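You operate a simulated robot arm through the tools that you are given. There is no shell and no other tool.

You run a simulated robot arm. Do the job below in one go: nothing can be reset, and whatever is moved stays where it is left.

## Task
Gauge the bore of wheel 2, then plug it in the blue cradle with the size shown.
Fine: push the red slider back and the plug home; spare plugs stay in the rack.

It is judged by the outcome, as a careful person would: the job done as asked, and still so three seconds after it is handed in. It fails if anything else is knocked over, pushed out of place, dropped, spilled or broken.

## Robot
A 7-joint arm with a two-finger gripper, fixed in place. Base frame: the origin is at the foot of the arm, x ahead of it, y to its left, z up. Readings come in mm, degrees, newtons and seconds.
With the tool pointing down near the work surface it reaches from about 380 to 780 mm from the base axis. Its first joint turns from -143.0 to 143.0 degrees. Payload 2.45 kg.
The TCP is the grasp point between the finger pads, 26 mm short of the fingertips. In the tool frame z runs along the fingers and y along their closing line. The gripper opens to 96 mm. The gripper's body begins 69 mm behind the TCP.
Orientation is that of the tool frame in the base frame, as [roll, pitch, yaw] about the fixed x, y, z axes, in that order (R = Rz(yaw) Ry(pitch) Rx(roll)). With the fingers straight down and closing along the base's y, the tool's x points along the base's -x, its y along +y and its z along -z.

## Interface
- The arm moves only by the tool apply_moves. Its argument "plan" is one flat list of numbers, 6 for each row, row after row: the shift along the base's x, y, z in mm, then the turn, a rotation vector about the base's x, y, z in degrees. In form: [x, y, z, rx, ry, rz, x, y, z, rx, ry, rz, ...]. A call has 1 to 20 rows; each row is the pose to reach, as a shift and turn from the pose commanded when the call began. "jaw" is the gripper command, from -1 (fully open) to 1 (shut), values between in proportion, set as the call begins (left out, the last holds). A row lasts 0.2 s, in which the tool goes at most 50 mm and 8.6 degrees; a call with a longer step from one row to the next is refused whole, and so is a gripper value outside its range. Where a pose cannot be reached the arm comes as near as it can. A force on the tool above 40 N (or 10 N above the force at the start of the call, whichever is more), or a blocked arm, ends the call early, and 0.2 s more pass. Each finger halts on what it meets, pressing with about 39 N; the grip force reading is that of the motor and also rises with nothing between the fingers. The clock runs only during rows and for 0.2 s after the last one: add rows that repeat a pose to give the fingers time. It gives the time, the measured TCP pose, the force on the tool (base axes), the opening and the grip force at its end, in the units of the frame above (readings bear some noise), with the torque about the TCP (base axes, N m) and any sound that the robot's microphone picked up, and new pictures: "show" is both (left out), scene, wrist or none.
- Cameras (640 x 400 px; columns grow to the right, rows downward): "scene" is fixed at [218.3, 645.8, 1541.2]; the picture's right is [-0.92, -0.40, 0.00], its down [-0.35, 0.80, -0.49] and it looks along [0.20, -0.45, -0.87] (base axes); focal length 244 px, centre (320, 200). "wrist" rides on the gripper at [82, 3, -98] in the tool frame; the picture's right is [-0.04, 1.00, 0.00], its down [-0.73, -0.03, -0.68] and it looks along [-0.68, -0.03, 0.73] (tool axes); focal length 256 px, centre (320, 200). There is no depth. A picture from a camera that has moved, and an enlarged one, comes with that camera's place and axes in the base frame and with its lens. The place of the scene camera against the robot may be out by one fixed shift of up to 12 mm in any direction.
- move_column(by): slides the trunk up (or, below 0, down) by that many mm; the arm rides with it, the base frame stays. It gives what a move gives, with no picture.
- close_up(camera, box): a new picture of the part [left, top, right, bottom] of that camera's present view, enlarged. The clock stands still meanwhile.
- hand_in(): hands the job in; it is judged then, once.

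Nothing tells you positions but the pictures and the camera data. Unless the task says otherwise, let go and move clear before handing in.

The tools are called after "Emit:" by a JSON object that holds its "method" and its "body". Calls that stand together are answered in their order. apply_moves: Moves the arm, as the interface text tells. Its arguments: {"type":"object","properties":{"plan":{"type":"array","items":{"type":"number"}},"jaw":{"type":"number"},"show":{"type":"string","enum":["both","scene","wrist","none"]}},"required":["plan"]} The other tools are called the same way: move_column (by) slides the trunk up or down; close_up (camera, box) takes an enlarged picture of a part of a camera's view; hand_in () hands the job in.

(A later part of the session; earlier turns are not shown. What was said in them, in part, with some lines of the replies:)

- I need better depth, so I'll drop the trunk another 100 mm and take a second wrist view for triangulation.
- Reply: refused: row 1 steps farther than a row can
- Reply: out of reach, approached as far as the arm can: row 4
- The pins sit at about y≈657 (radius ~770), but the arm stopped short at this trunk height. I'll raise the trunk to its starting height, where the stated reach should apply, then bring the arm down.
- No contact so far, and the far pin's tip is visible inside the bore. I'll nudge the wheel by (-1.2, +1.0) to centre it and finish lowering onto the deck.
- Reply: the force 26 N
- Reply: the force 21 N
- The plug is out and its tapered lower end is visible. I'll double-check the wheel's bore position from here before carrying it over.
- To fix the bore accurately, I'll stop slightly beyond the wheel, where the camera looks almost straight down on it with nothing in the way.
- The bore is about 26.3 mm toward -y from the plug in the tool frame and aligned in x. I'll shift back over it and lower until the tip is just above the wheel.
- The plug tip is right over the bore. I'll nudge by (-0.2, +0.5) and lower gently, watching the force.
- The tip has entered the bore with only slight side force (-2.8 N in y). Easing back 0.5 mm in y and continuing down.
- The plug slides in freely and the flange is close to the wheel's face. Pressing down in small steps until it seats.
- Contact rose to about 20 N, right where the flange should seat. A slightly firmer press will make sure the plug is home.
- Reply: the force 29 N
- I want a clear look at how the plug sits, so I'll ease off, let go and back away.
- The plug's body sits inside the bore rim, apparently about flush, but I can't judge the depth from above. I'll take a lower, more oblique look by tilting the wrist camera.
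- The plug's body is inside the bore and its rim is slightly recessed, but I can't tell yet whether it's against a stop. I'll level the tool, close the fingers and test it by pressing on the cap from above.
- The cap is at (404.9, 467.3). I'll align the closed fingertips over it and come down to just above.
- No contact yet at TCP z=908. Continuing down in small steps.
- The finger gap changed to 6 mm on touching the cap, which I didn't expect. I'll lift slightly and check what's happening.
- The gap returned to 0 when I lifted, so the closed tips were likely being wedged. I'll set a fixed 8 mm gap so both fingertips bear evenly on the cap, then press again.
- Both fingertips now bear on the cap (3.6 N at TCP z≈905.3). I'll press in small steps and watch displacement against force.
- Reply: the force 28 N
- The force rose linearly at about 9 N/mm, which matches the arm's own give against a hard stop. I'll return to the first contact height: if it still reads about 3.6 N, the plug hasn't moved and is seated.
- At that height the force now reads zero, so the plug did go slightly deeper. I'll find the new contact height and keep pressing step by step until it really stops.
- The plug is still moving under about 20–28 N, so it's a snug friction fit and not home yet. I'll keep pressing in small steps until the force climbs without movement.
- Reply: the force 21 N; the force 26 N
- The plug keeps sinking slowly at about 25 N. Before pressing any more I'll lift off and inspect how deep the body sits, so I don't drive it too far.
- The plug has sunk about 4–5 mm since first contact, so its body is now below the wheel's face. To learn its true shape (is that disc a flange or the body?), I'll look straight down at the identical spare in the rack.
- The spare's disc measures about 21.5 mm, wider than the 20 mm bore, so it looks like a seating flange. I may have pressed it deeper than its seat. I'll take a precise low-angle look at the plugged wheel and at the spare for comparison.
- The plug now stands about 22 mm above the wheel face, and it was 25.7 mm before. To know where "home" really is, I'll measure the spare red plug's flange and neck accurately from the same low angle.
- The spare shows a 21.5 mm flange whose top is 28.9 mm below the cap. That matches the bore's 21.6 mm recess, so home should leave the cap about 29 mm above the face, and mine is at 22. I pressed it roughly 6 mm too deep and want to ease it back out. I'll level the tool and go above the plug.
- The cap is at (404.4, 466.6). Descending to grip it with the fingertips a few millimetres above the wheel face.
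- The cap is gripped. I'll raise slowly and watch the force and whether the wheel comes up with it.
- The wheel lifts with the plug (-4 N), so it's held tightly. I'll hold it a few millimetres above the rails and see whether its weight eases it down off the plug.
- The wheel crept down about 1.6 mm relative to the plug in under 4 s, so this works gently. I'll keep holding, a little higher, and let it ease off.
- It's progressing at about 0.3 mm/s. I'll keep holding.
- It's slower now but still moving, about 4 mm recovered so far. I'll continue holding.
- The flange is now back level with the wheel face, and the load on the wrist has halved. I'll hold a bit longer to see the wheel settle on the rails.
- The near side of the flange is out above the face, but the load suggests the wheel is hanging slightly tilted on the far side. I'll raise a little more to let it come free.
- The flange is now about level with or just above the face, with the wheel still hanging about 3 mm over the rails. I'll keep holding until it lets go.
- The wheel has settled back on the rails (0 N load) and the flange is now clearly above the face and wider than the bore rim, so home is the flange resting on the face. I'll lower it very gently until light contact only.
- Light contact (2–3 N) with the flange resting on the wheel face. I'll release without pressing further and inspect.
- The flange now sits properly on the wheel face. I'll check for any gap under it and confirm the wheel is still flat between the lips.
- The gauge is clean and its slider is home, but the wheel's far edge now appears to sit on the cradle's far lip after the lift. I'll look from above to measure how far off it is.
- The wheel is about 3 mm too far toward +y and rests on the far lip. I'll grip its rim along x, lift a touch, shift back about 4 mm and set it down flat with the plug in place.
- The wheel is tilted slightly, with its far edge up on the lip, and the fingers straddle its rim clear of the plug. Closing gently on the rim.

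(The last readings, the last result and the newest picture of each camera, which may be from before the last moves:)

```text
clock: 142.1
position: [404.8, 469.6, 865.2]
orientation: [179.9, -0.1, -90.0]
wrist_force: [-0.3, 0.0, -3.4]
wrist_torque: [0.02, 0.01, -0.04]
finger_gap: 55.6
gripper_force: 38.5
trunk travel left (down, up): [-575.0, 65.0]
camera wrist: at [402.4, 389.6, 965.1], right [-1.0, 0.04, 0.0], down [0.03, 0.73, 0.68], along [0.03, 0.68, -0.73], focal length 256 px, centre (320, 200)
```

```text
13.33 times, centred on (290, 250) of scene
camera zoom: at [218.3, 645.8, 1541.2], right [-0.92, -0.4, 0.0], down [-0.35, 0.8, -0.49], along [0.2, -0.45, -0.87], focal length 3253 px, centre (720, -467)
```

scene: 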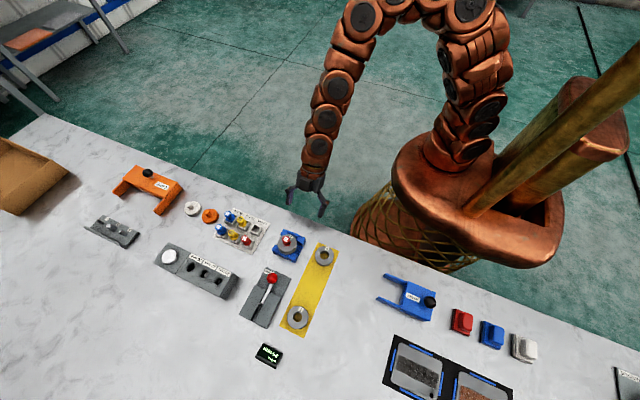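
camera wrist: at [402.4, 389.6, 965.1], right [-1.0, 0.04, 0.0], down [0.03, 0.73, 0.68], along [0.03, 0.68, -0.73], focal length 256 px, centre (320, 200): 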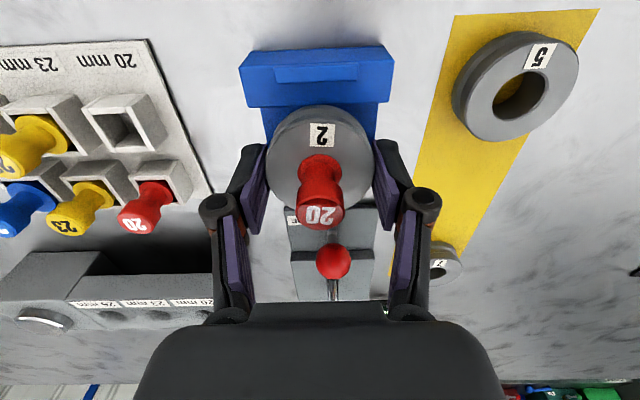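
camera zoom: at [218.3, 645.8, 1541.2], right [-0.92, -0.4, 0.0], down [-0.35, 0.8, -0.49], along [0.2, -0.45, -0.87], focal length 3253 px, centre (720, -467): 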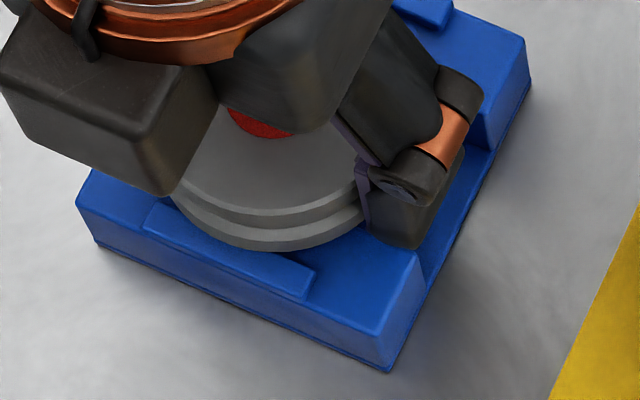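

Emit:
{"method": "close_up", "body": {"camera": "wrist", "box": [265, 95, 375, 165]}}

Emit:
{"method": "close_up", "body": {"camera": "wrist", "box": [265, 150, 375, 235]}}

Emit:
{"method": "close_up", "body": {"camera": "scene", "box": [270, 225, 310, 265]}}

```text
5.71 times, centred on (320, 130) of wrist
camera zoom: at [402.4, 389.6, 965.1], right [-1.0, 0.04, 0.0], down [0.03, 0.73, 0.68], along [0.03, 0.68, -0.73], focal length 1463 px, centre (320, 600)
```

zoom: 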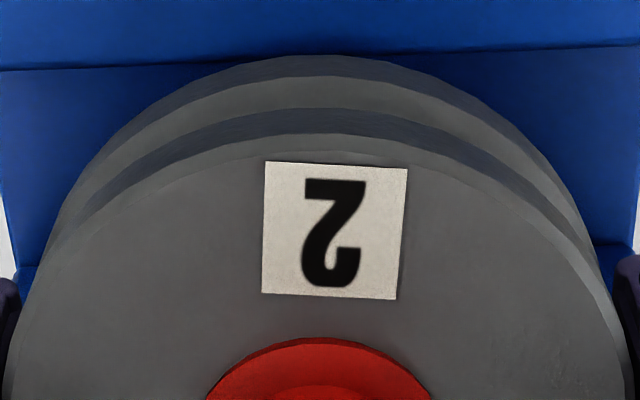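

```text
4.71 times, centred on (320, 192) of wrist
camera zoom: at [402.4, 389.6, 965.1], right [-1.0, 0.04, 0.0], down [0.03, 0.73, 0.68], along [0.03, 0.68, -0.73], focal length 1205 px, centre (320, 235)
```

zoom: 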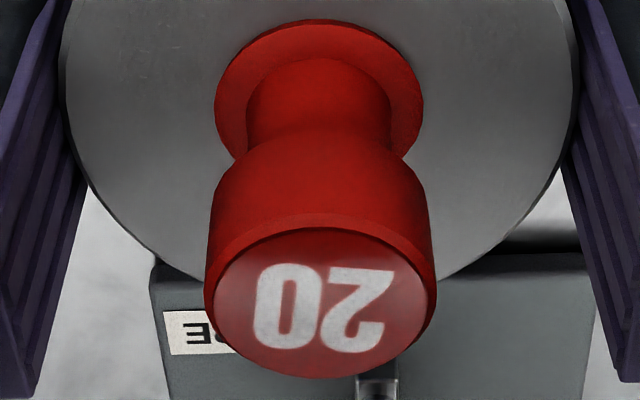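

```text
10.00 times, centred on (290, 245) of scene
camera zoom: at [218.3, 645.8, 1541.2], right [-0.92, -0.4, 0.0], down [-0.35, 0.8, -0.49], along [0.2, -0.45, -0.87], focal length 2440 px, centre (620, -250)
```

zoom: 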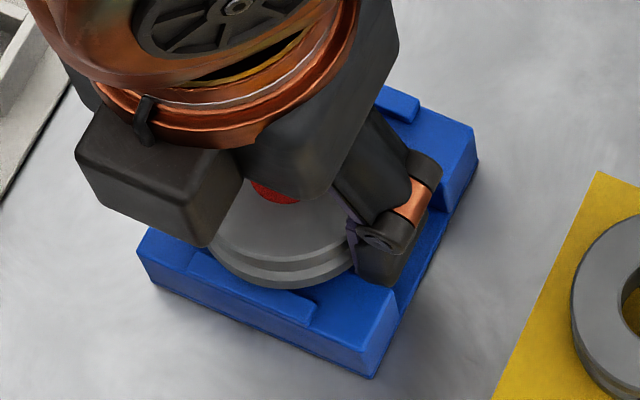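

The plugged wheel is held clear of the cradle, tilted a few degrees with its far side up. I'll level it with a small tilt, shift it about 5.5 mm back toward -y and lower it until light contact.

Emit:
{"method": "apply_moves", "body": {"plan": [0, -1.6, 0, -2.2, 0, 0, 0, -3.2, 0, -4.5, 0, 0, 0, -3.2, -2, -4.5, 0, 0, 0, -3.2, -4, -4.5, 0, 0, 0, -3.2, -4, -4.5, 0, 0], "show": "wrist"}}

Emit:
{"method": "close_up", "body": {"camera": "wrist", "box": [240, 80, 400, 240]}}

Emit:
{"method": "close_up", "body": {"camera": "scene", "box": [275, 235, 305, 265]}}

```text
clock: 143.3
position: [405.6, 468.2, 862.6]
orientation: [179.9, -4.6, -90.0]
wrist_force: [-0.1, 0.8, -3.6]
wrist_torque: [0.01, -0.01, 0.0]
finger_gap: 55.3
gripper_force: 39.1
trunk travel left (down, up): [-575.0, 65.0]
camera wrist: at [402.4, 394.2, 967.2], right [-1.0, 0.04, 0.0], down [0.03, 0.79, 0.62], along [0.03, 0.62, -0.79], focal length 256 px, centre (320, 200)
```

wrist: 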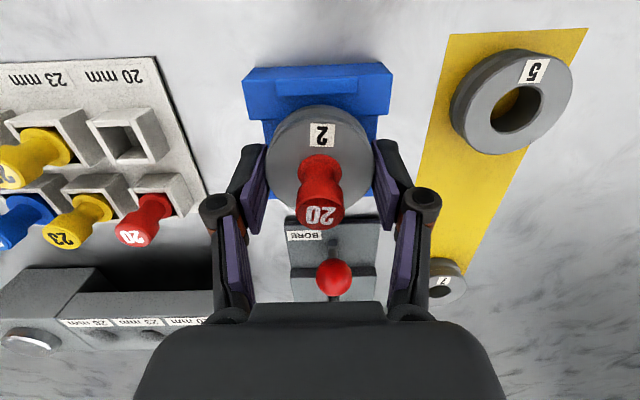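

```text
2.50 times, centred on (320, 160) of wrist
camera zoom: at [402.4, 394.2, 967.2], right [-1.0, 0.04, 0.0], down [0.03, 0.79, 0.62], along [0.03, 0.62, -0.79], focal length 640 px, centre (320, 300)
```

zoom: 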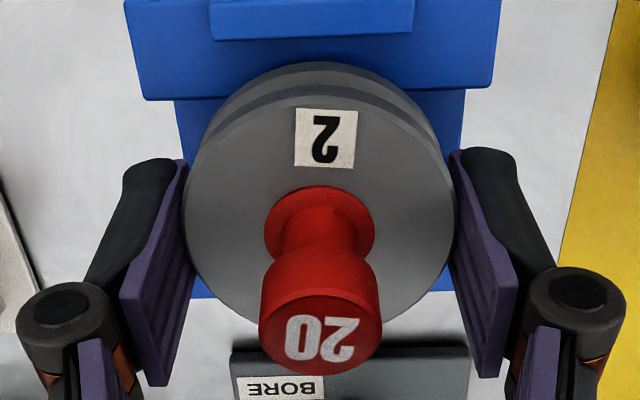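

```text
13.33 times, centred on (290, 250) of scene
camera zoom: at [218.3, 645.8, 1541.2], right [-0.92, -0.4, 0.0], down [-0.35, 0.8, -0.49], along [0.2, -0.45, -0.87], focal length 3253 px, centre (720, -467)
```

zoom: 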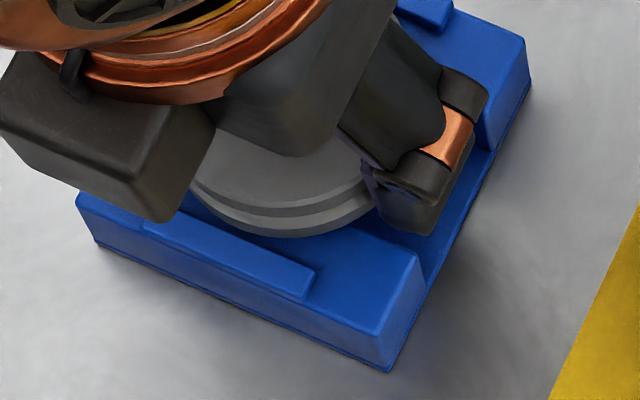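

The wheel now clears both lips. Lowering it the last few millimetres with force checks.

Emit:
{"method": "apply_moves", "body": {"plan": [0, 0, -1, 0, 0, 0, 0, 0, -2, 0, 0, 0, 0, 0, -3, 0, 0, 0], "show": "none"}}

Emit:
{"method": "apply_moves", "body": {"plan": [0, 0, -0.7, 0, 0, 0, 0, 0, -1.4, 0, 0, 0], "show": "wrist"}}

Emit:
{"method": "close_up", "body": {"camera": "scene", "box": [275, 235, 305, 265]}}

```text
clock: 144.1
position: [405.6, 467.9, 858.3]
orientation: [180.0, -4.5, -90.1]
wrist_force: [0.8, 0.2, -4.4]
wrist_torque: [0.06, 0.01, -0.02]
finger_gap: 55.2
gripper_force: 39.1
trunk travel left (down, up): [-575.0, 65.0]
```

```text
clock: 144.7
position: [405.2, 467.7, 857.8]
orientation: [180.0, -4.6, -90.0]
wrist_force: [-1.5, 0.7, 0.7]
wrist_torque: [-0.11, -0.01, 0.02]
finger_gap: 55.3
gripper_force: 39.2
trunk travel left (down, up): [-575.0, 65.0]
camera wrist: at [402.5, 394.3, 963.2], right [-1.0, 0.04, 0.0], down [0.03, 0.78, 0.62], along [0.03, 0.62, -0.79], focal length 256 px, centre (320, 200)
```

wrist: 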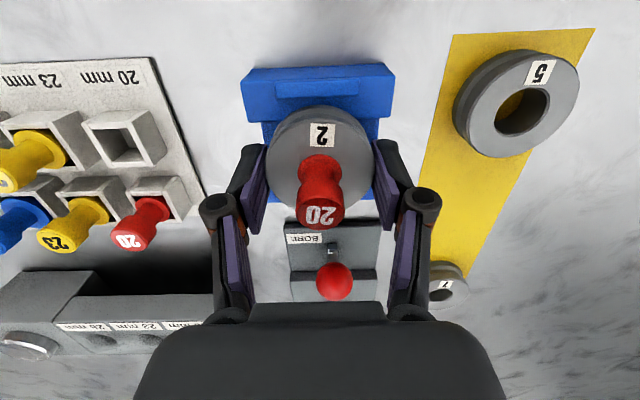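

```text
13.33 times, centred on (290, 250) of scene
camera zoom: at [218.3, 645.8, 1541.2], right [-0.92, -0.4, 0.0], down [-0.35, 0.8, -0.49], along [0.2, -0.45, -0.87], focal length 3253 px, centre (720, -467)
```

zoom: 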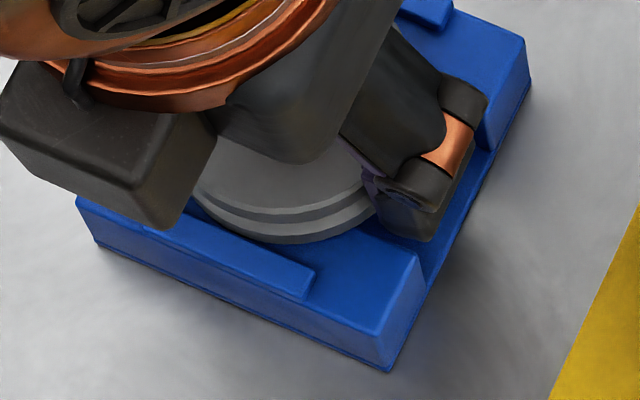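

Contact at exactly the expected height for lying flat on the rails. A touch more, then release.

Emit:
{"method": "apply_moves", "body": {"plan": [0, 0, -0.5, 0, 0, 0, 0, 0, -0.5, 0, 0, 0], "show": "none"}}

Emit:
{"method": "apply_moves", "body": {"plan": [0, 0, 0, 0, 0, 0, 0, 0, 0, 0, 0, 0, 0, 0, 0, 0, 0, 0], "jaw": -0.6, "show": "wrist"}}

Emit:
{"method": "close_up", "body": {"camera": "wrist", "box": [240, 80, 400, 240]}}

Emit:
{"method": "close_up", "body": {"camera": "scene", "box": [275, 235, 305, 265]}}

```text
clock: 145.3
position: [405.2, 468.2, 856.3]
orientation: [-180.0, -4.5, -90.0]
wrist_force: [-0.5, 0.2, 7.1]
wrist_torque: [-0.31, 0.03, 0.03]
finger_gap: 55.4
gripper_force: 39.1
trunk travel left (down, up): [-575.0, 65.0]
```

```text
clock: 146.1
position: [405.3, 468.1, 858.0]
orientation: [179.9, -4.5, -90.1]
wrist_force: [0.4, -0.7, -0.2]
wrist_torque: [-0.05, 0.0, 0.0]
finger_gap: 76.9
gripper_force: 0.0
trunk travel left (down, up): [-575.0, 65.0]
camera wrist: at [402.6, 394.4, 962.6], right [-1.0, 0.04, 0.0], down [0.03, 0.79, 0.62], along [0.03, 0.62, -0.79], focal length 256 px, centre (320, 200)
```

wrist: 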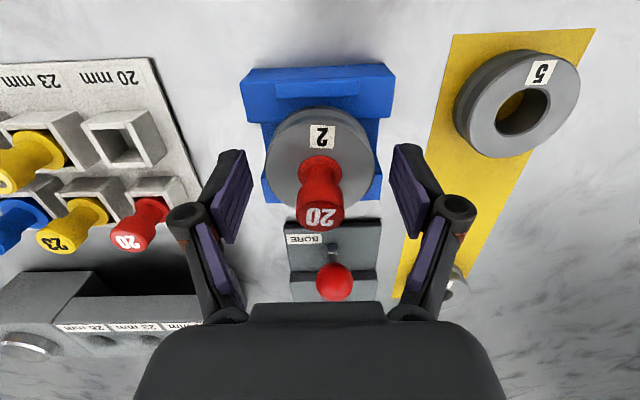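

```text
2.50 times, centred on (320, 160) of wrist
camera zoom: at [402.6, 394.4, 962.6], right [-1.0, 0.04, 0.0], down [0.03, 0.79, 0.62], along [0.03, 0.62, -0.79], focal length 640 px, centre (320, 300)
```

zoom: 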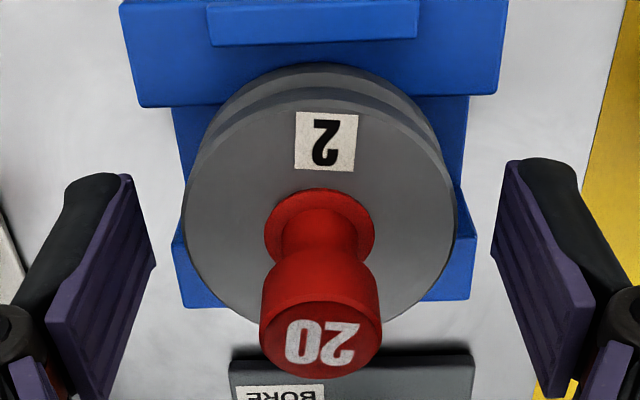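

```text
13.33 times, centred on (290, 250) of scene
camera zoom: at [218.3, 645.8, 1541.2], right [-0.92, -0.4, 0.0], down [-0.35, 0.8, -0.49], along [0.2, -0.45, -0.87], focal length 3253 px, centre (720, -467)
```

zoom: 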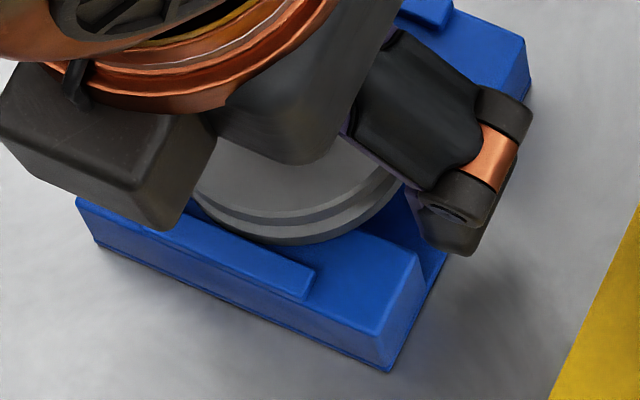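

The wheel hardly moved on release. I'll lift clear, then verify from the low angle and the scene camera.

Emit:
{"method": "apply_moves", "body": {"plan": [0, 0, 20, 0, 0, 0, 0, 0, 55, 0, 0, 0, 0, -30, 90, 4.5, 0, 0, 0, -75, 90, 4.5, 0, 0, 0, -110, 85, 8, 0, 0, 0, -122, 65, 15, 0, 0, 0, -122, 40, 22, 0, 0, 0, -122, 20, 30, 0, 0, 0, -122, 10, 34.5, 0, 0, 0, -122, 10, 34.5, 0, 0], "jaw": -1, "show": "both"}}

Emit:
{"method": "close_up", "body": {"camera": "wrist", "box": [280, 140, 370, 240]}}

Emit:
{"method": "close_up", "body": {"camera": "wrist", "box": [305, 190, 345, 230]}}

Emit:
{"method": "close_up", "body": {"camera": "scene", "box": [274, 230, 304, 258]}}

Emit:
{"method": "close_up", "body": {"camera": "scene", "box": [278, 240, 304, 262]}}

```text
clock: 148.3
position: [404.7, 345.9, 867.4]
orientation: [179.9, 30.0, -90.0]
wrist_force: [1.1, -0.2, -0.2]
wrist_torque: [-0.04, 0.02, -0.02]
finger_gap: 95.9
gripper_force: 0.0
trunk travel left (down, up): [-575.0, 65.0]
camera wrist: at [402.1, 226.0, 912.4], right [-1.0, 0.03, 0.02], down [0.03, 0.3, 0.95], along [0.03, 0.95, -0.3], focal length 256 px, centre (320, 200)
```

scene: 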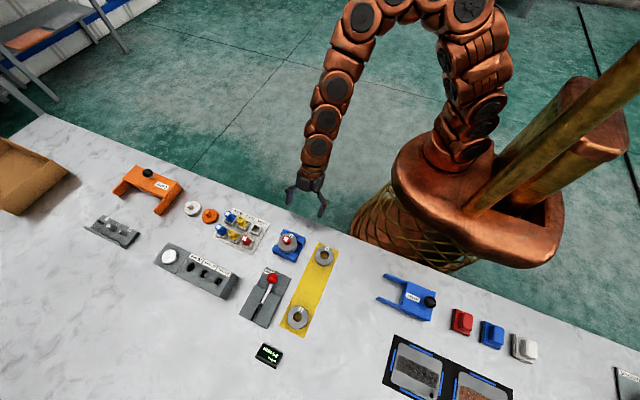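
wrist: 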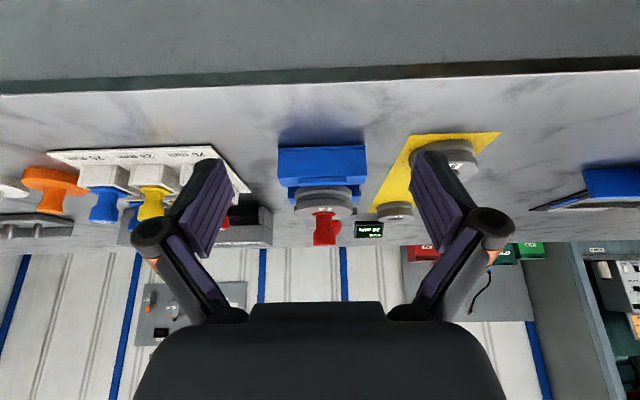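

```text
4.00 times, centred on (325, 190) of wrist
camera zoom: at [402.1, 226.0, 912.4], right [-1.0, 0.03, 0.02], down [0.03, 0.3, 0.95], along [0.03, 0.95, -0.3], focal length 1024 px, centre (300, 240)
```

zoom: 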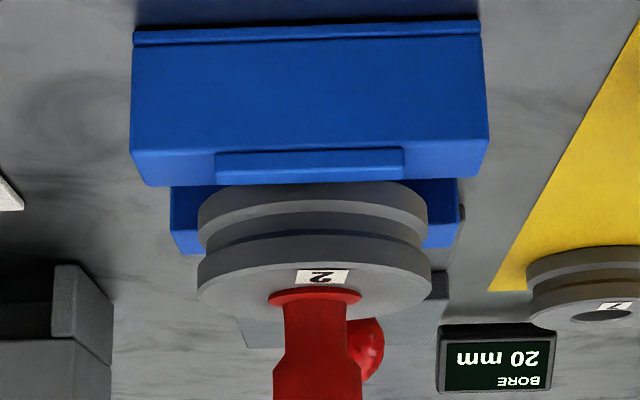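

```text
10.00 times, centred on (325, 210) of wrist
camera zoom: at [402.1, 226.0, 912.4], right [-1.0, 0.03, 0.02], down [0.03, 0.3, 0.95], along [0.03, 0.95, -0.3], focal length 2560 px, centre (270, 100)
```

zoom: 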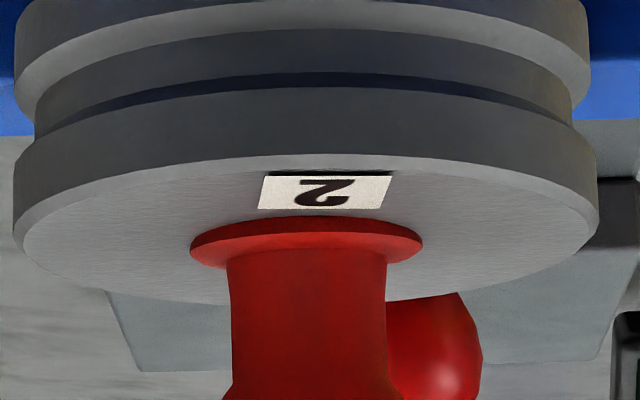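

```text
14.29 times, centred on (289, 244) of scene
camera zoom: at [218.3, 645.8, 1541.2], right [-0.92, -0.4, 0.0], down [-0.35, 0.8, -0.49], along [0.2, -0.45, -0.87], focal length 3486 px, centre (763, -429)
```

zoom: 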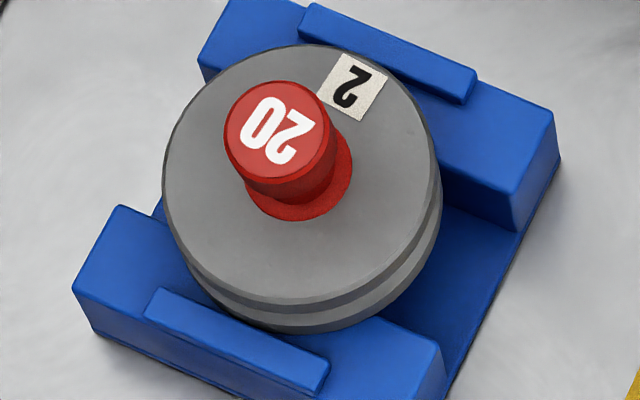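

```text
16.00 times, centred on (291, 251) of scene
camera zoom: at [218.3, 645.8, 1541.2], right [-0.92, -0.4, 0.0], down [-0.35, 0.8, -0.49], along [0.2, -0.45, -0.87], focal length 3904 px, centre (784, -616)
```

zoom: 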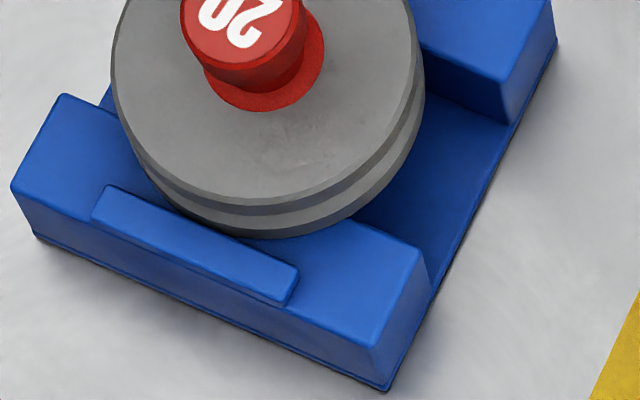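

The wheel lies flat (face z≈853, level within about 1°) with both lips clear, and the flange sits on its face. I'll take one near-vertical look to confirm the plug stands upright and the flange is evenly seated.

Emit:
{"method": "apply_moves", "body": {"plan": [0, 0, 30, -8, 0, 0, 0, 10, 60, -16, 0, 0, 0, 35, 85, -24, 0, 0, 0, 75, 95, -30, 0, 0, 0, 115, 95, -30, 0, 0, 0, 150, 95, -30, 0, 0, 0, 150, 95, -30, 0, 0], "show": "wrist"}}

Emit:
{"method": "close_up", "body": {"camera": "wrist", "box": [275, 20, 365, 110]}}

Emit:
{"method": "close_up", "body": {"camera": "wrist", "box": [295, 40, 345, 90]}}

Emit:
{"method": "close_up", "body": {"camera": "scene", "box": [281, 232, 297, 248]}}

```text
clock: 149.9
position: [406.0, 495.2, 958.9]
orientation: [-179.9, -0.1, -90.0]
wrist_force: [0.1, 1.0, -0.1]
wrist_torque: [0.01, -0.02, -0.01]
finger_gap: 96.1
gripper_force: 0.1
trunk travel left (down, up): [-575.0, 65.0]
camera wrist: at [403.3, 414.9, 1060.1], right [-1.0, 0.04, 0.0], down [0.03, 0.73, 0.68], along [0.03, 0.68, -0.73], focal length 256 px, centre (320, 200)
```

wrist: 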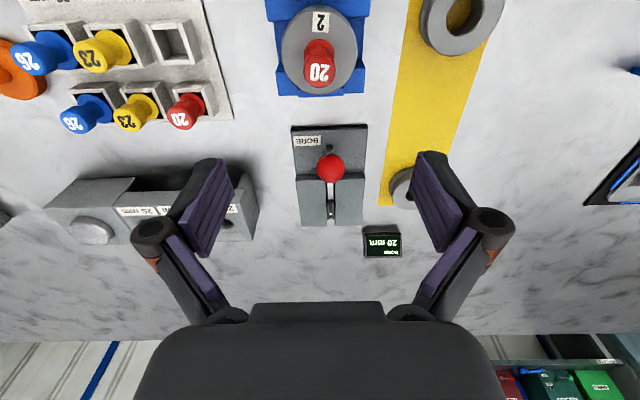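

```text
4.44 times, centred on (320, 65) of wrist
camera zoom: at [403.3, 414.9, 1060.1], right [-1.0, 0.04, 0.0], down [0.03, 0.73, 0.68], along [0.03, 0.68, -0.73], focal length 1138 px, centre (320, 800)
```

zoom: 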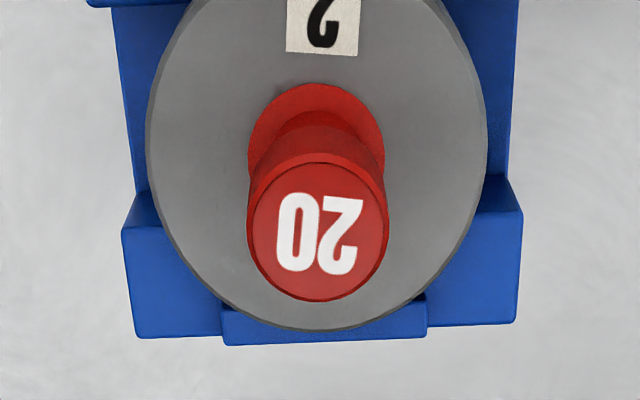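

```text
8.00 times, centred on (320, 65) of wrist
camera zoom: at [403.3, 414.9, 1060.1], right [-1.0, 0.04, 0.0], down [0.03, 0.73, 0.68], along [0.03, 0.68, -0.73], focal length 2048 px, centre (320, 1280)
```

zoom: 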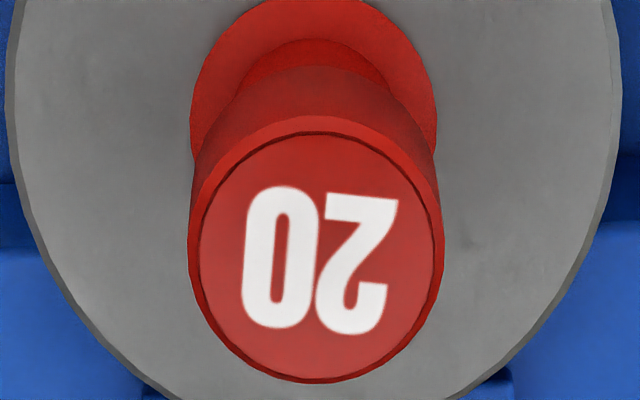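

```text
16.00 times, centred on (289, 240) of scene
camera zoom: at [218.3, 645.8, 1541.2], right [-0.92, -0.4, 0.0], down [-0.35, 0.8, -0.49], along [0.2, -0.45, -0.87], focal length 3904 px, centre (816, -440)
```

zoom: 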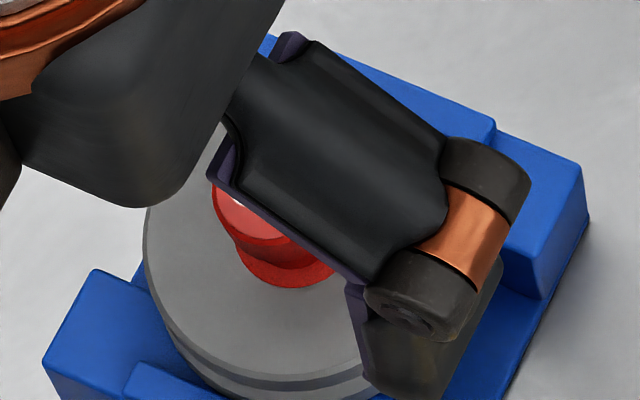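

The wheel is good, but the plug leans about 4° toward +y, so its flange is slightly cocked from being reseated while the wheel was tilted. I'll grip the cap, right it, lift a couple of millimetres and set it down square on the now-level wheel.

Emit:
{"method": "apply_moves", "body": {"plan": [-0.6, -15, 0, 0, 0, 0, -0.6, -29.4, 0, 0, 0, 0, -0.6, -29.4, -20, 0, 0, 0, -0.6, -29.4, -45, 0, 0, 0, -0.6, -29.4, -60, 0, 0, 0, -0.6, -29.4, -67, 0, 0, 0, -0.6, -29.4, -67, 0, 0, 0], "jaw": 0.25, "show": "wrist"}}

Emit:
{"method": "close_up", "body": {"camera": "wrist", "box": [250, 80, 390, 220]}}

```text
clock: 151.5
position: [403.3, 465.4, 895.7]
orientation: [-180.0, 0.1, -89.9]
wrist_force: [-1.1, -0.2, -0.5]
wrist_torque: [0.01, 0.03, 0.01]
finger_gap: 35.9
gripper_force: 0.1
trunk travel left (down, up): [-575.0, 65.0]
camera wrist: at [401.1, 385.0, 995.4], right [-1.0, 0.04, 0.0], down [0.03, 0.73, 0.68], along [0.03, 0.68, -0.73], focal length 256 px, centre (320, 200)
```

wrist: 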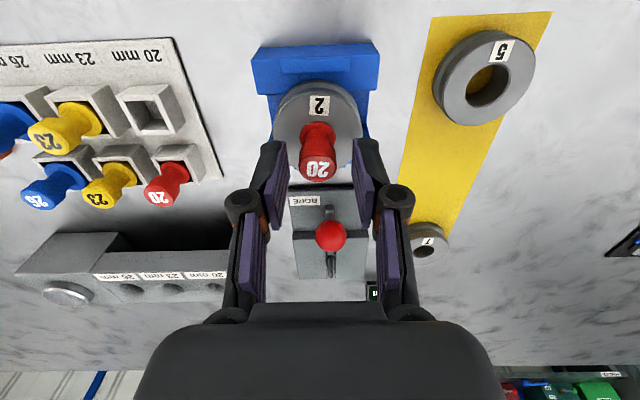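

```text
2.86 times, centred on (320, 150) of wrist
camera zoom: at [401.1, 385.0, 995.4], right [-1.0, 0.04, 0.0], down [0.03, 0.73, 0.68], along [0.03, 0.68, -0.73], focal length 731 px, centre (320, 343)
```

zoom: 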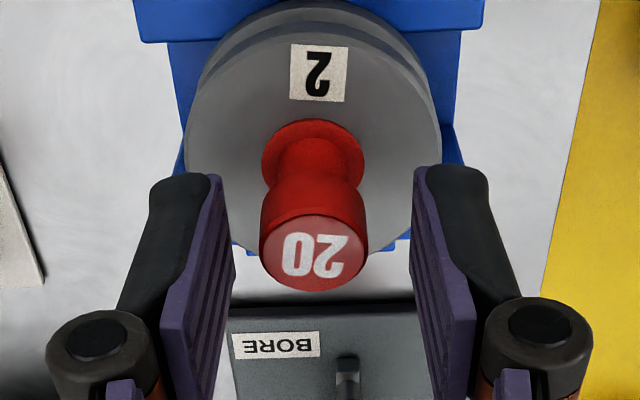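

The cap is about 2 mm to +x and 1.5 mm nearer than the finger centre. I'll adjust and grip it, then lift a little and check whether the flange is free.

Emit:
{"method": "apply_moves", "body": {"plan": [1.8, -1.5, 0, 0, 0, 0, 1.8, -1.5, 0, 0, 0, 0], "show": "none"}}

Emit:
{"method": "apply_moves", "body": {"plan": [0, 0, 0, 0, 0, 0, 0, 0, 0, 0, 0, 0, 0, 0, 0, 0, 0, 0], "jaw": 1, "show": "none"}}

Emit:
{"method": "apply_moves", "body": {"plan": [0, 0, 1, 0, 0, 0, 0, 0, 2, 0, 0, 0, 0, 0, 2, 0, 0, 0], "show": "wrist"}}

Emit:
{"method": "close_up", "body": {"camera": "wrist", "box": [250, 80, 390, 220]}}

Emit:
{"method": "close_up", "body": {"camera": "wrist", "box": [295, 105, 345, 155]}}

```text
clock: 152.1
position: [405.6, 463.6, 896.9]
orientation: [-180.0, -0.1, -90.1]
wrist_force: [-0.2, 0.7, -0.3]
wrist_torque: [0.01, 0.01, -0.01]
finger_gap: 35.8
gripper_force: 0.1
trunk travel left (down, up): [-575.0, 65.0]
```

```text
clock: 152.9
position: [405.1, 464.4, 896.6]
orientation: [179.9, 0.0, -90.0]
wrist_force: [-0.2, 0.7, 0.7]
wrist_torque: [0.03, 0.01, 0.03]
finger_gap: 19.0
gripper_force: 38.7
trunk travel left (down, up): [-575.0, 65.0]
```

```text
clock: 153.7
position: [405.1, 464.9, 897.8]
orientation: [180.0, 0.1, -90.0]
wrist_force: [0.2, 0.1, -0.9]
wrist_torque: [0.02, 0.0, 0.0]
finger_gap: 19.0
gripper_force: 39.1
trunk travel left (down, up): [-575.0, 65.0]
camera wrist: at [403.3, 383.1, 997.3], right [-1.0, 0.04, 0.0], down [0.03, 0.73, 0.68], along [0.03, 0.68, -0.73], focal length 256 px, centre (320, 200)
```

wrist: 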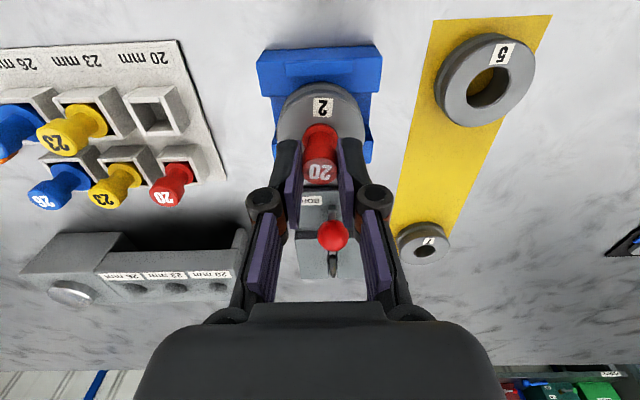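

```text
2.86 times, centred on (320, 150) of wrist
camera zoom: at [403.3, 383.1, 997.3], right [-1.0, 0.04, 0.0], down [0.03, 0.73, 0.68], along [0.03, 0.68, -0.73], focal length 731 px, centre (320, 343)
```

zoom: 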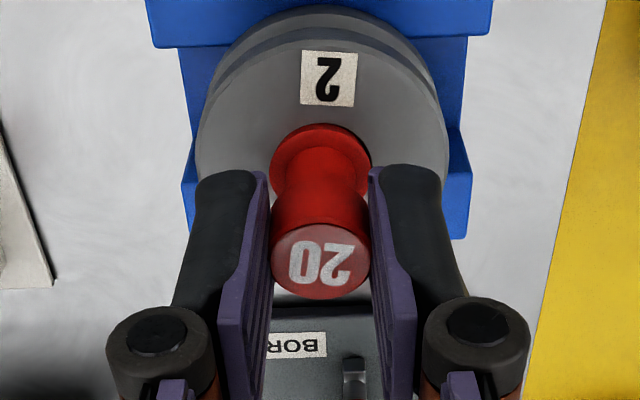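

```text
8.00 times, centred on (320, 130) of wrist
camera zoom: at [403.3, 383.1, 997.3], right [-1.0, 0.04, 0.0], down [0.03, 0.73, 0.68], along [0.03, 0.68, -0.73], focal length 2048 px, centre (320, 760)
```

zoom: 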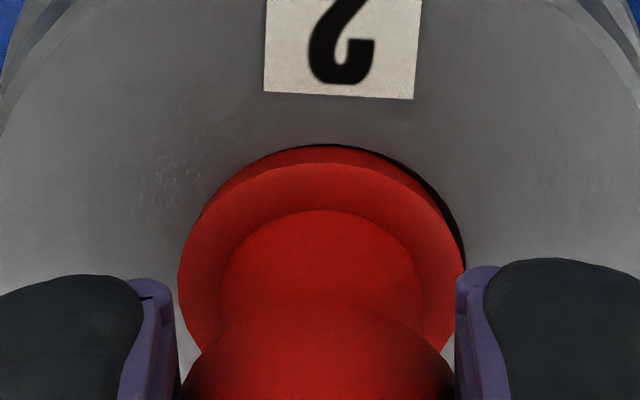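

Lifting 2 mm shows only the plug's own weight, so the flange is free of the bore. The plug still leans about 4° in the grip. I'll rotate it upright about its flange, then lower until light contact.

Emit:
{"method": "apply_moves", "body": {"plan": [0, -1.6, 0.3, 2, 0, 0, 0, -3.2, 0.3, 4, 0, 0, 0, -3.2, 0.3, 4, 0, 0], "show": "none"}}

Emit:
{"method": "close_up", "body": {"camera": "wrist", "box": [295, 105, 345, 155]}}

Emit:
{"method": "close_up", "body": {"camera": "scene", "box": [275, 232, 305, 262]}}

Emit:
{"method": "apply_moves", "body": {"plan": [0, 0, -0.7, 0, 0, 0, 0, 0, -1.4, 0, 0, 0], "show": "none"}}

```text
clock: 154.5
position: [406.5, 462.3, 898.1]
orientation: [-180.0, 4.0, -89.9]
wrist_force: [0.6, -0.3, -0.1]
wrist_torque: [0.0, 0.02, 0.03]
finger_gap: 18.7
gripper_force: 38.9
trunk travel left (down, up): [-575.0, 65.0]
```

```text
8.00 times, centred on (320, 130) of wrist
camera zoom: at [403.3, 373.5, 991.4], right [-1.0, 0.04, 0.0], down [0.03, 0.68, 0.73], along [0.03, 0.73, -0.69], focal length 2048 px, centre (320, 760)
```

zoom: 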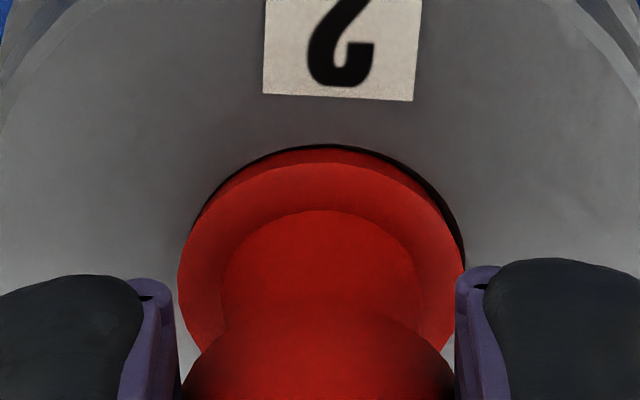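

```text
13.33 times, centred on (290, 247) of scene
camera zoom: at [218.3, 645.8, 1541.2], right [-0.92, -0.4, 0.0], down [-0.35, 0.8, -0.49], along [0.2, -0.45, -0.87], focal length 3253 px, centre (720, -427)
```

zoom: 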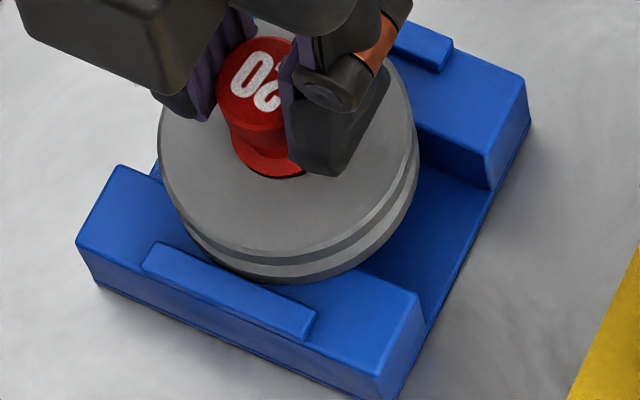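

```text
clock: 155.1
position: [406.5, 460.8, 896.7]
orientation: [180.0, 4.0, -90.0]
wrist_force: [-3.0, 0.0, 2.6]
wrist_torque: [0.0, 0.05, 0.01]
finger_gap: 18.7
gripper_force: 38.9
trunk travel left (down, up): [-575.0, 65.0]
```

Emit:
{"method": "close_up", "body": {"camera": "wrist", "box": [295, 105, 345, 155]}}

Emit:
{"method": "close_up", "body": {"camera": "scene", "box": [281, 234, 297, 250]}}

```text
8.00 times, centred on (320, 130) of wrist
camera zoom: at [403.3, 373.3, 989.7], right [-1.0, 0.04, 0.0], down [0.03, 0.68, 0.73], along [0.03, 0.73, -0.69], focal length 2048 px, centre (320, 760)
```

zoom: 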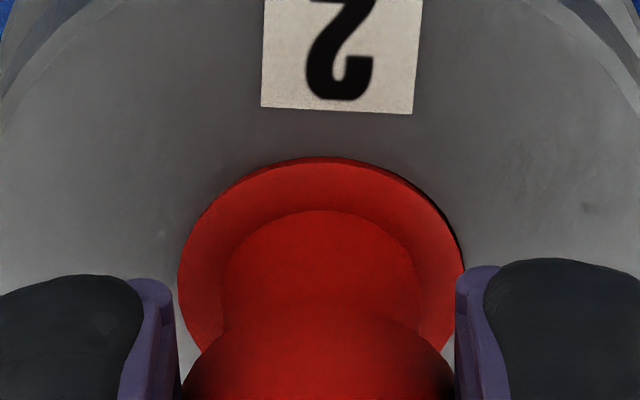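

```text
16.00 times, centred on (289, 242) of scene
camera zoom: at [218.3, 645.8, 1541.2], right [-0.92, -0.4, 0.0], down [-0.35, 0.8, -0.49], along [0.2, -0.45, -0.87], focal length 3904 px, centre (816, -472)
```

zoom: 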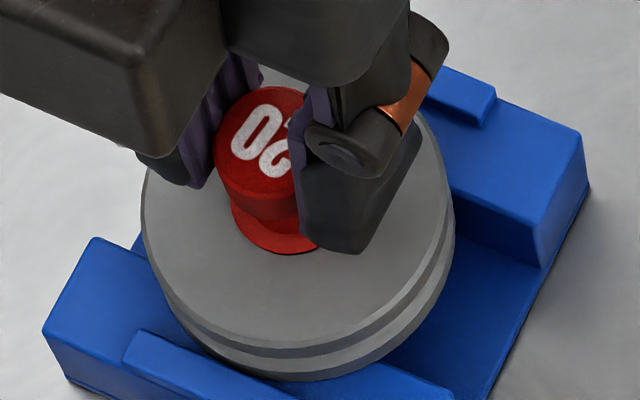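

The flange is now nearly flat on the face. I'll relieve the small sideways load, confirm light contact and release.

Emit:
{"method": "apply_moves", "body": {"plan": [-0.5, 0, 0, 0, 0, 0, -0.5, 0, -0.4, 0, 0, 0], "show": "none"}}

Emit:
{"method": "apply_moves", "body": {"plan": [0, 0, 0, 0, 0, 0, 0, 0, 0, 0, 0, 0, 0, 0, 0, 0, 0, 0], "jaw": 0.25, "show": "none"}}

Emit:
{"method": "apply_moves", "body": {"plan": [0, 0, 15, 0, 0, 0, 0, 0, 45, -4, 0, 0, 0, 15, 60, -4, 0, 0, 0, 32, 64, -4, 0, 0, 0, 32, 64, -4, 0, 0], "show": "wrist"}}

Emit:
{"method": "close_up", "body": {"camera": "wrist", "box": [275, 20, 365, 110]}}

Emit:
{"method": "close_up", "body": {"camera": "wrist", "box": [295, 30, 345, 80]}}

```text
clock: 155.7
position: [405.1, 461.3, 895.4]
orientation: [180.0, 4.0, -90.1]
wrist_force: [2.1, -0.3, 0.1]
wrist_torque: [-0.01, -0.05, -0.01]
finger_gap: 19.2
gripper_force: 38.8
trunk travel left (down, up): [-575.0, 65.0]
```

```text
clock: 156.5
position: [404.0, 461.6, 896.1]
orientation: [179.9, 4.0, -90.0]
wrist_force: [0.5, 1.2, -0.2]
wrist_torque: [-0.01, 0.0, 0.0]
finger_gap: 35.9
gripper_force: 0.0
trunk travel left (down, up): [-575.0, 65.0]
```

```text
clock: 157.7
position: [404.2, 491.4, 959.2]
orientation: [180.0, -0.1, -90.1]
wrist_force: [-0.1, 0.1, 0.9]
wrist_torque: [0.02, 0.0, 0.0]
finger_gap: 36.2
gripper_force: 0.0
trunk travel left (down, up): [-575.0, 65.0]
camera wrist: at [401.9, 410.3, 1057.8], right [-1.0, 0.04, 0.0], down [0.03, 0.73, 0.68], along [0.03, 0.68, -0.73], focal length 256 px, centre (320, 200)
```

wrist: 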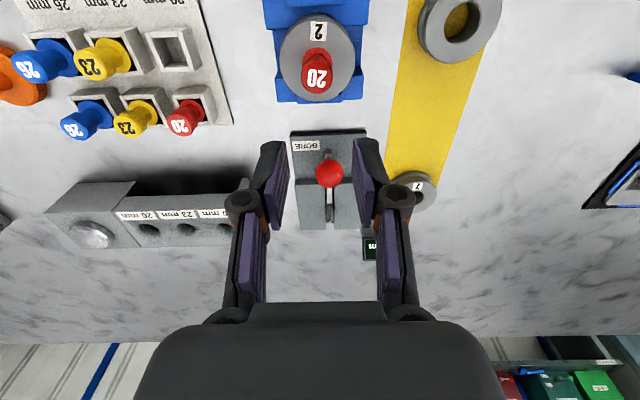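

```text
4.44 times, centred on (320, 65) of wrist
camera zoom: at [401.9, 410.3, 1057.8], right [-1.0, 0.04, 0.0], down [0.03, 0.73, 0.68], along [0.03, 0.68, -0.73], focal length 1138 px, centre (320, 800)
```

zoom: 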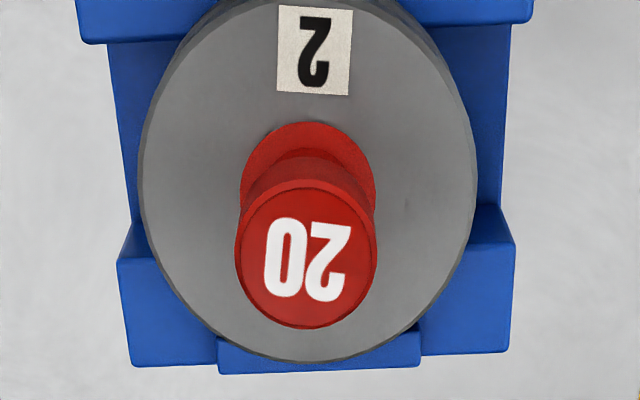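

```text
8.00 times, centred on (320, 55) of wrist
camera zoom: at [401.9, 410.3, 1057.8], right [-1.0, 0.04, 0.0], down [0.03, 0.73, 0.68], along [0.03, 0.68, -0.73], focal length 2048 px, centre (320, 1360)
```

zoom: 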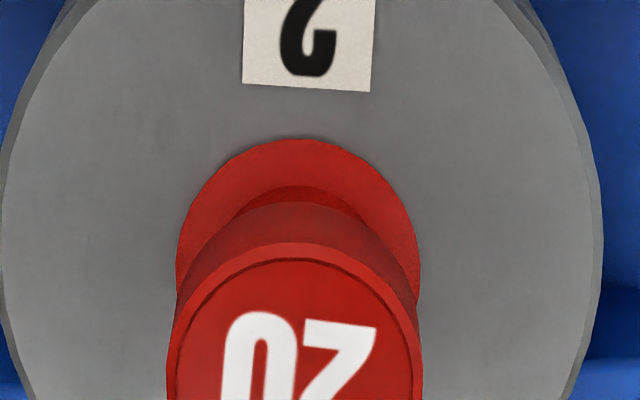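

The plug now stands upright to within about 1° with its flange on the face. I'll back away to a clear position and do a final check of everything.

Emit:
{"method": "apply_moves", "body": {"plan": [0, -40, 10, 0, 0, 0, 0, -80, 10, 0, 0, 0, 0, -120, 0, 6, 0, 0, 0, -144, -25, 13, 0, 0, 0, -146, -55, 20, 0, 0, 0, -146, -80, 27, 0, 0, 0, -146, -92, 30, 0, 0, 0, -146, -92, 30, 0, 0], "jaw": -1, "show": "both"}}

Emit:
{"method": "close_up", "body": {"camera": "wrist", "box": [280, 140, 370, 250]}}

Emit:
{"method": "close_up", "body": {"camera": "wrist", "box": [305, 190, 345, 230]}}

Emit:
{"method": "close_up", "body": {"camera": "scene", "box": [274, 230, 304, 260]}}

Emit:
{"method": "close_up", "body": {"camera": "scene", "box": [150, 180, 350, 375]}}

```text
clock: 159.5
position: [404.6, 347.4, 867.2]
orientation: [-180.0, 30.0, -90.0]
wrist_force: [0.2, 0.0, -0.1]
wrist_torque: [-0.03, 0.0, 0.0]
finger_gap: 96.0
gripper_force: 0.1
trunk travel left (down, up): [-575.0, 65.0]
camera wrist: at [402.3, 227.9, 911.8], right [-1.0, 0.03, 0.02], down [0.03, 0.3, 0.95], along [0.03, 0.95, -0.3], focal length 256 px, centre (320, 200)
```

scene: 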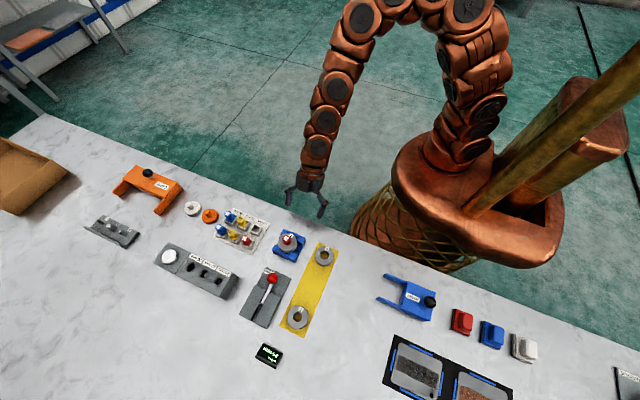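
wrist: 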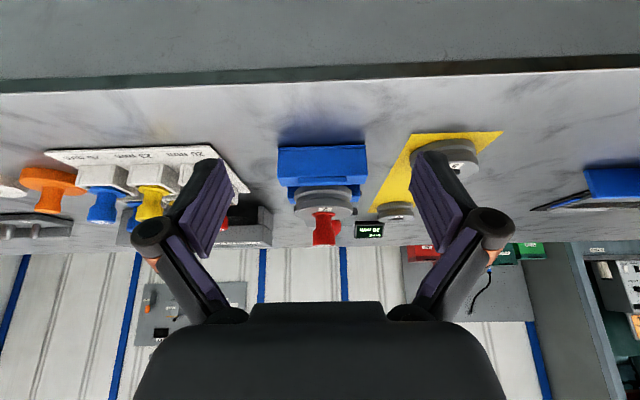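

```text
3.64 times, centred on (325, 195) of wrist
camera zoom: at [402.3, 227.9, 911.8], right [-1.0, 0.03, 0.02], down [0.03, 0.3, 0.95], along [0.03, 0.95, -0.3], focal length 931 px, centre (302, 218)
```

zoom: 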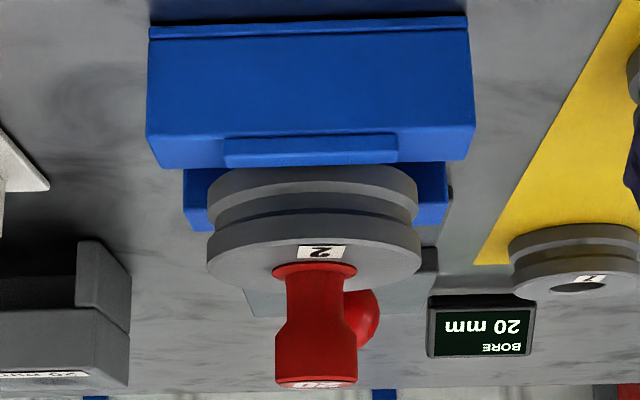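

```text
10.00 times, centred on (325, 210) of wrist
camera zoom: at [402.3, 227.9, 911.8], right [-1.0, 0.03, 0.02], down [0.03, 0.3, 0.95], along [0.03, 0.95, -0.3], focal length 2560 px, centre (270, 100)
```

zoom: 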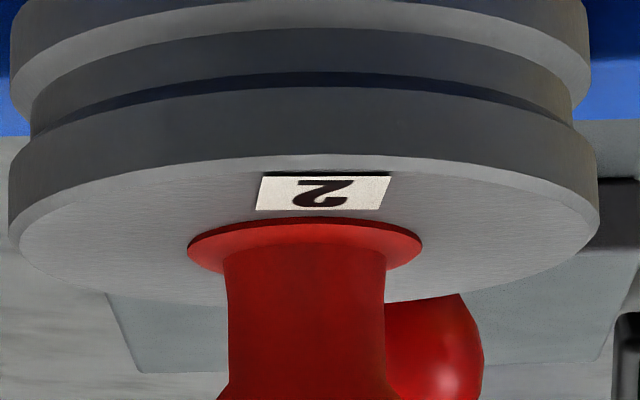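

```text
13.33 times, centred on (289, 245) of scene
camera zoom: at [218.3, 645.8, 1541.2], right [-0.92, -0.4, 0.0], down [-0.35, 0.8, -0.49], along [0.2, -0.45, -0.87], focal length 3253 px, centre (733, -400)
```

zoom: 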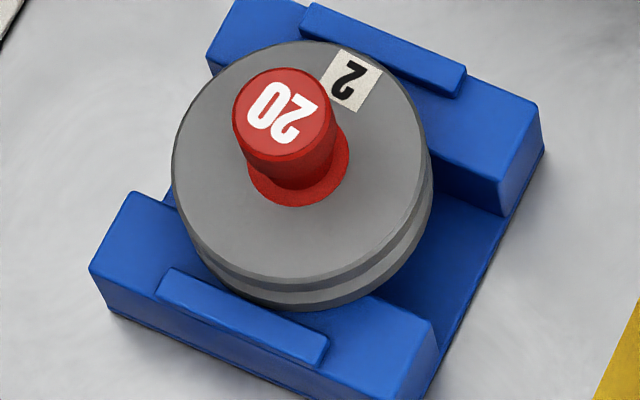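

```text
2.05 times, centred on (250, 278) of scene
camera zoom: at [218.3, 645.8, 1541.2], right [-0.92, -0.4, 0.0], down [-0.35, 0.8, -0.49], along [0.2, -0.45, -0.87], focal length 500 px, centre (464, 41)
```

zoom: 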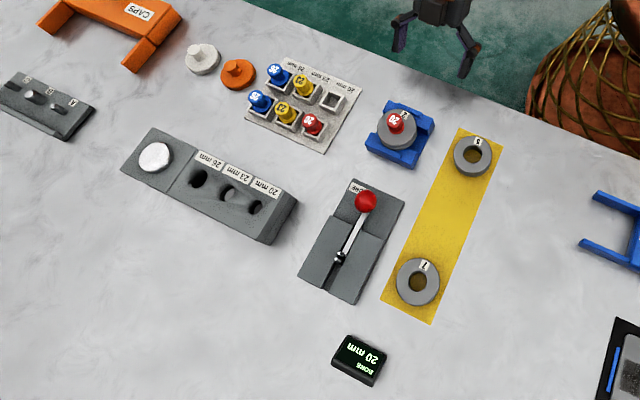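

Everything checks out:
- Wheel 2 is flat in the blue cradle, with the red 20 plug upright and its flange on the face.
- The slider is home, and the five spare plugs are in the rack.
- Nothing else has moved.

I'll raise the arm well clear and take one last look.

Emit:
{"method": "apply_moves", "body": {"plan": [0, -5, 30, -8, 0, 0, 0, -15, 65, -16, 0, 0, 0, -30, 100, -24, 0, 0, 0, -45, 135, -30, 0, 0, 0, -60, 170, -30, 0, 0, 0, -60, 190, -30, 0, 0, 0, -60, 190, -30, 0, 0, 0, -60, 190, -30, 0, 0], "show": "both"}}

Emit:
{"method": "close_up", "body": {"camera": "scene", "box": [274, 230, 304, 260]}}

Emit:
{"method": "close_up", "body": {"camera": "scene", "box": [205, 200, 325, 340]}}

```text
clock: 161.3
position: [406.0, 287.8, 1058.5]
orientation: [180.0, 0.0, -90.1]
wrist_force: [0.0, -0.1, 0.4]
wrist_torque: [0.0, -0.01, -0.02]
finger_gap: 95.7
gripper_force: 0.1
trunk travel left (down, up): [-575.0, 65.0]
camera wrist: at [402.4, 207.0, 1156.3], right [-1.0, 0.04, 0.0], down [0.03, 0.73, 0.68], along [0.03, 0.68, -0.73], focal length 256 px, centre (320, 200)
```

scene: 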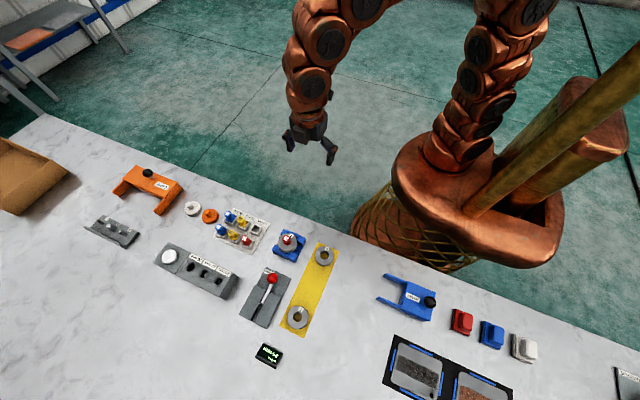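
wrist: 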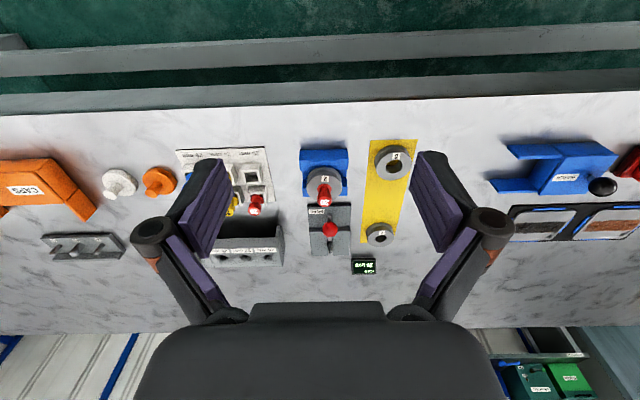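

```text
13.33 times, centred on (289, 245) of scene
camera zoom: at [218.3, 645.8, 1541.2], right [-0.92, -0.4, 0.0], down [-0.35, 0.8, -0.49], along [0.2, -0.45, -0.87], focal length 3253 px, centre (733, -400)
```

zoom: 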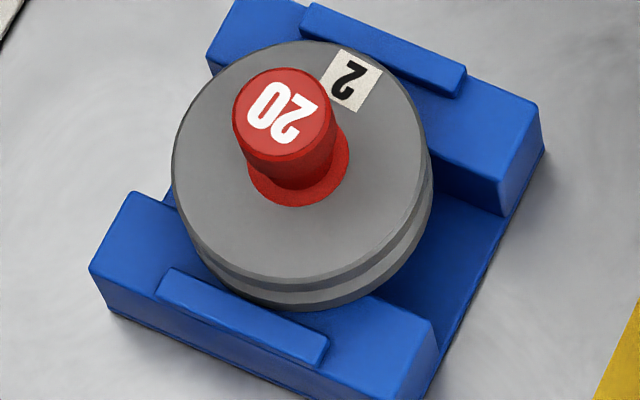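

```text
2.86 times, centred on (265, 270) of scene
camera zoom: at [218.3, 645.8, 1541.2], right [-0.92, -0.4, 0.0], down [-0.35, 0.8, -0.49], along [0.2, -0.45, -0.87], focal length 697 px, centre (477, 0)
```

zoom: 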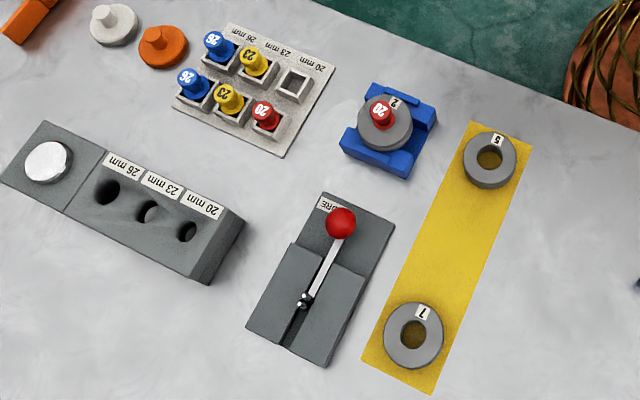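

The scene is stable. Wheel 2 lies in the blue cradle with the red 20 plug seated, the red slider is back, the five spare plugs are in the rack and the arm is clear, so I'm handing in.

Emit:
{"method": "hand_in", "body": {}}

```text
The job is handed in.
```

Wheel 2's bore gauged at 20 mm, and it's now in the blue cradle with a red 20 plug in it. I've handed the job in; I don't have the verdict.

- **Gauge:** the reading held at 20 mm against a firm stop. I then pushed the red slider back to its stop.
- **Plug:** it stands upright with its flange resting on the wheel's face.
- **Everything else:** the five spare plugs are still in the rack. In the last pictures nothing else looked moved, and the arm was clear.

**Reseating:** I first pressed the plug too hard, and its flange went about 6 mm into the bore. Easing it back out lifted the wheel, which came down tilted on the cradle's far lip. I set the wheel flat again and reseated the plug with only a few newtons. The only things left uncertain are whether that firm press marked the bore or flange, and whether the flange is seated to better than about a millimetre.
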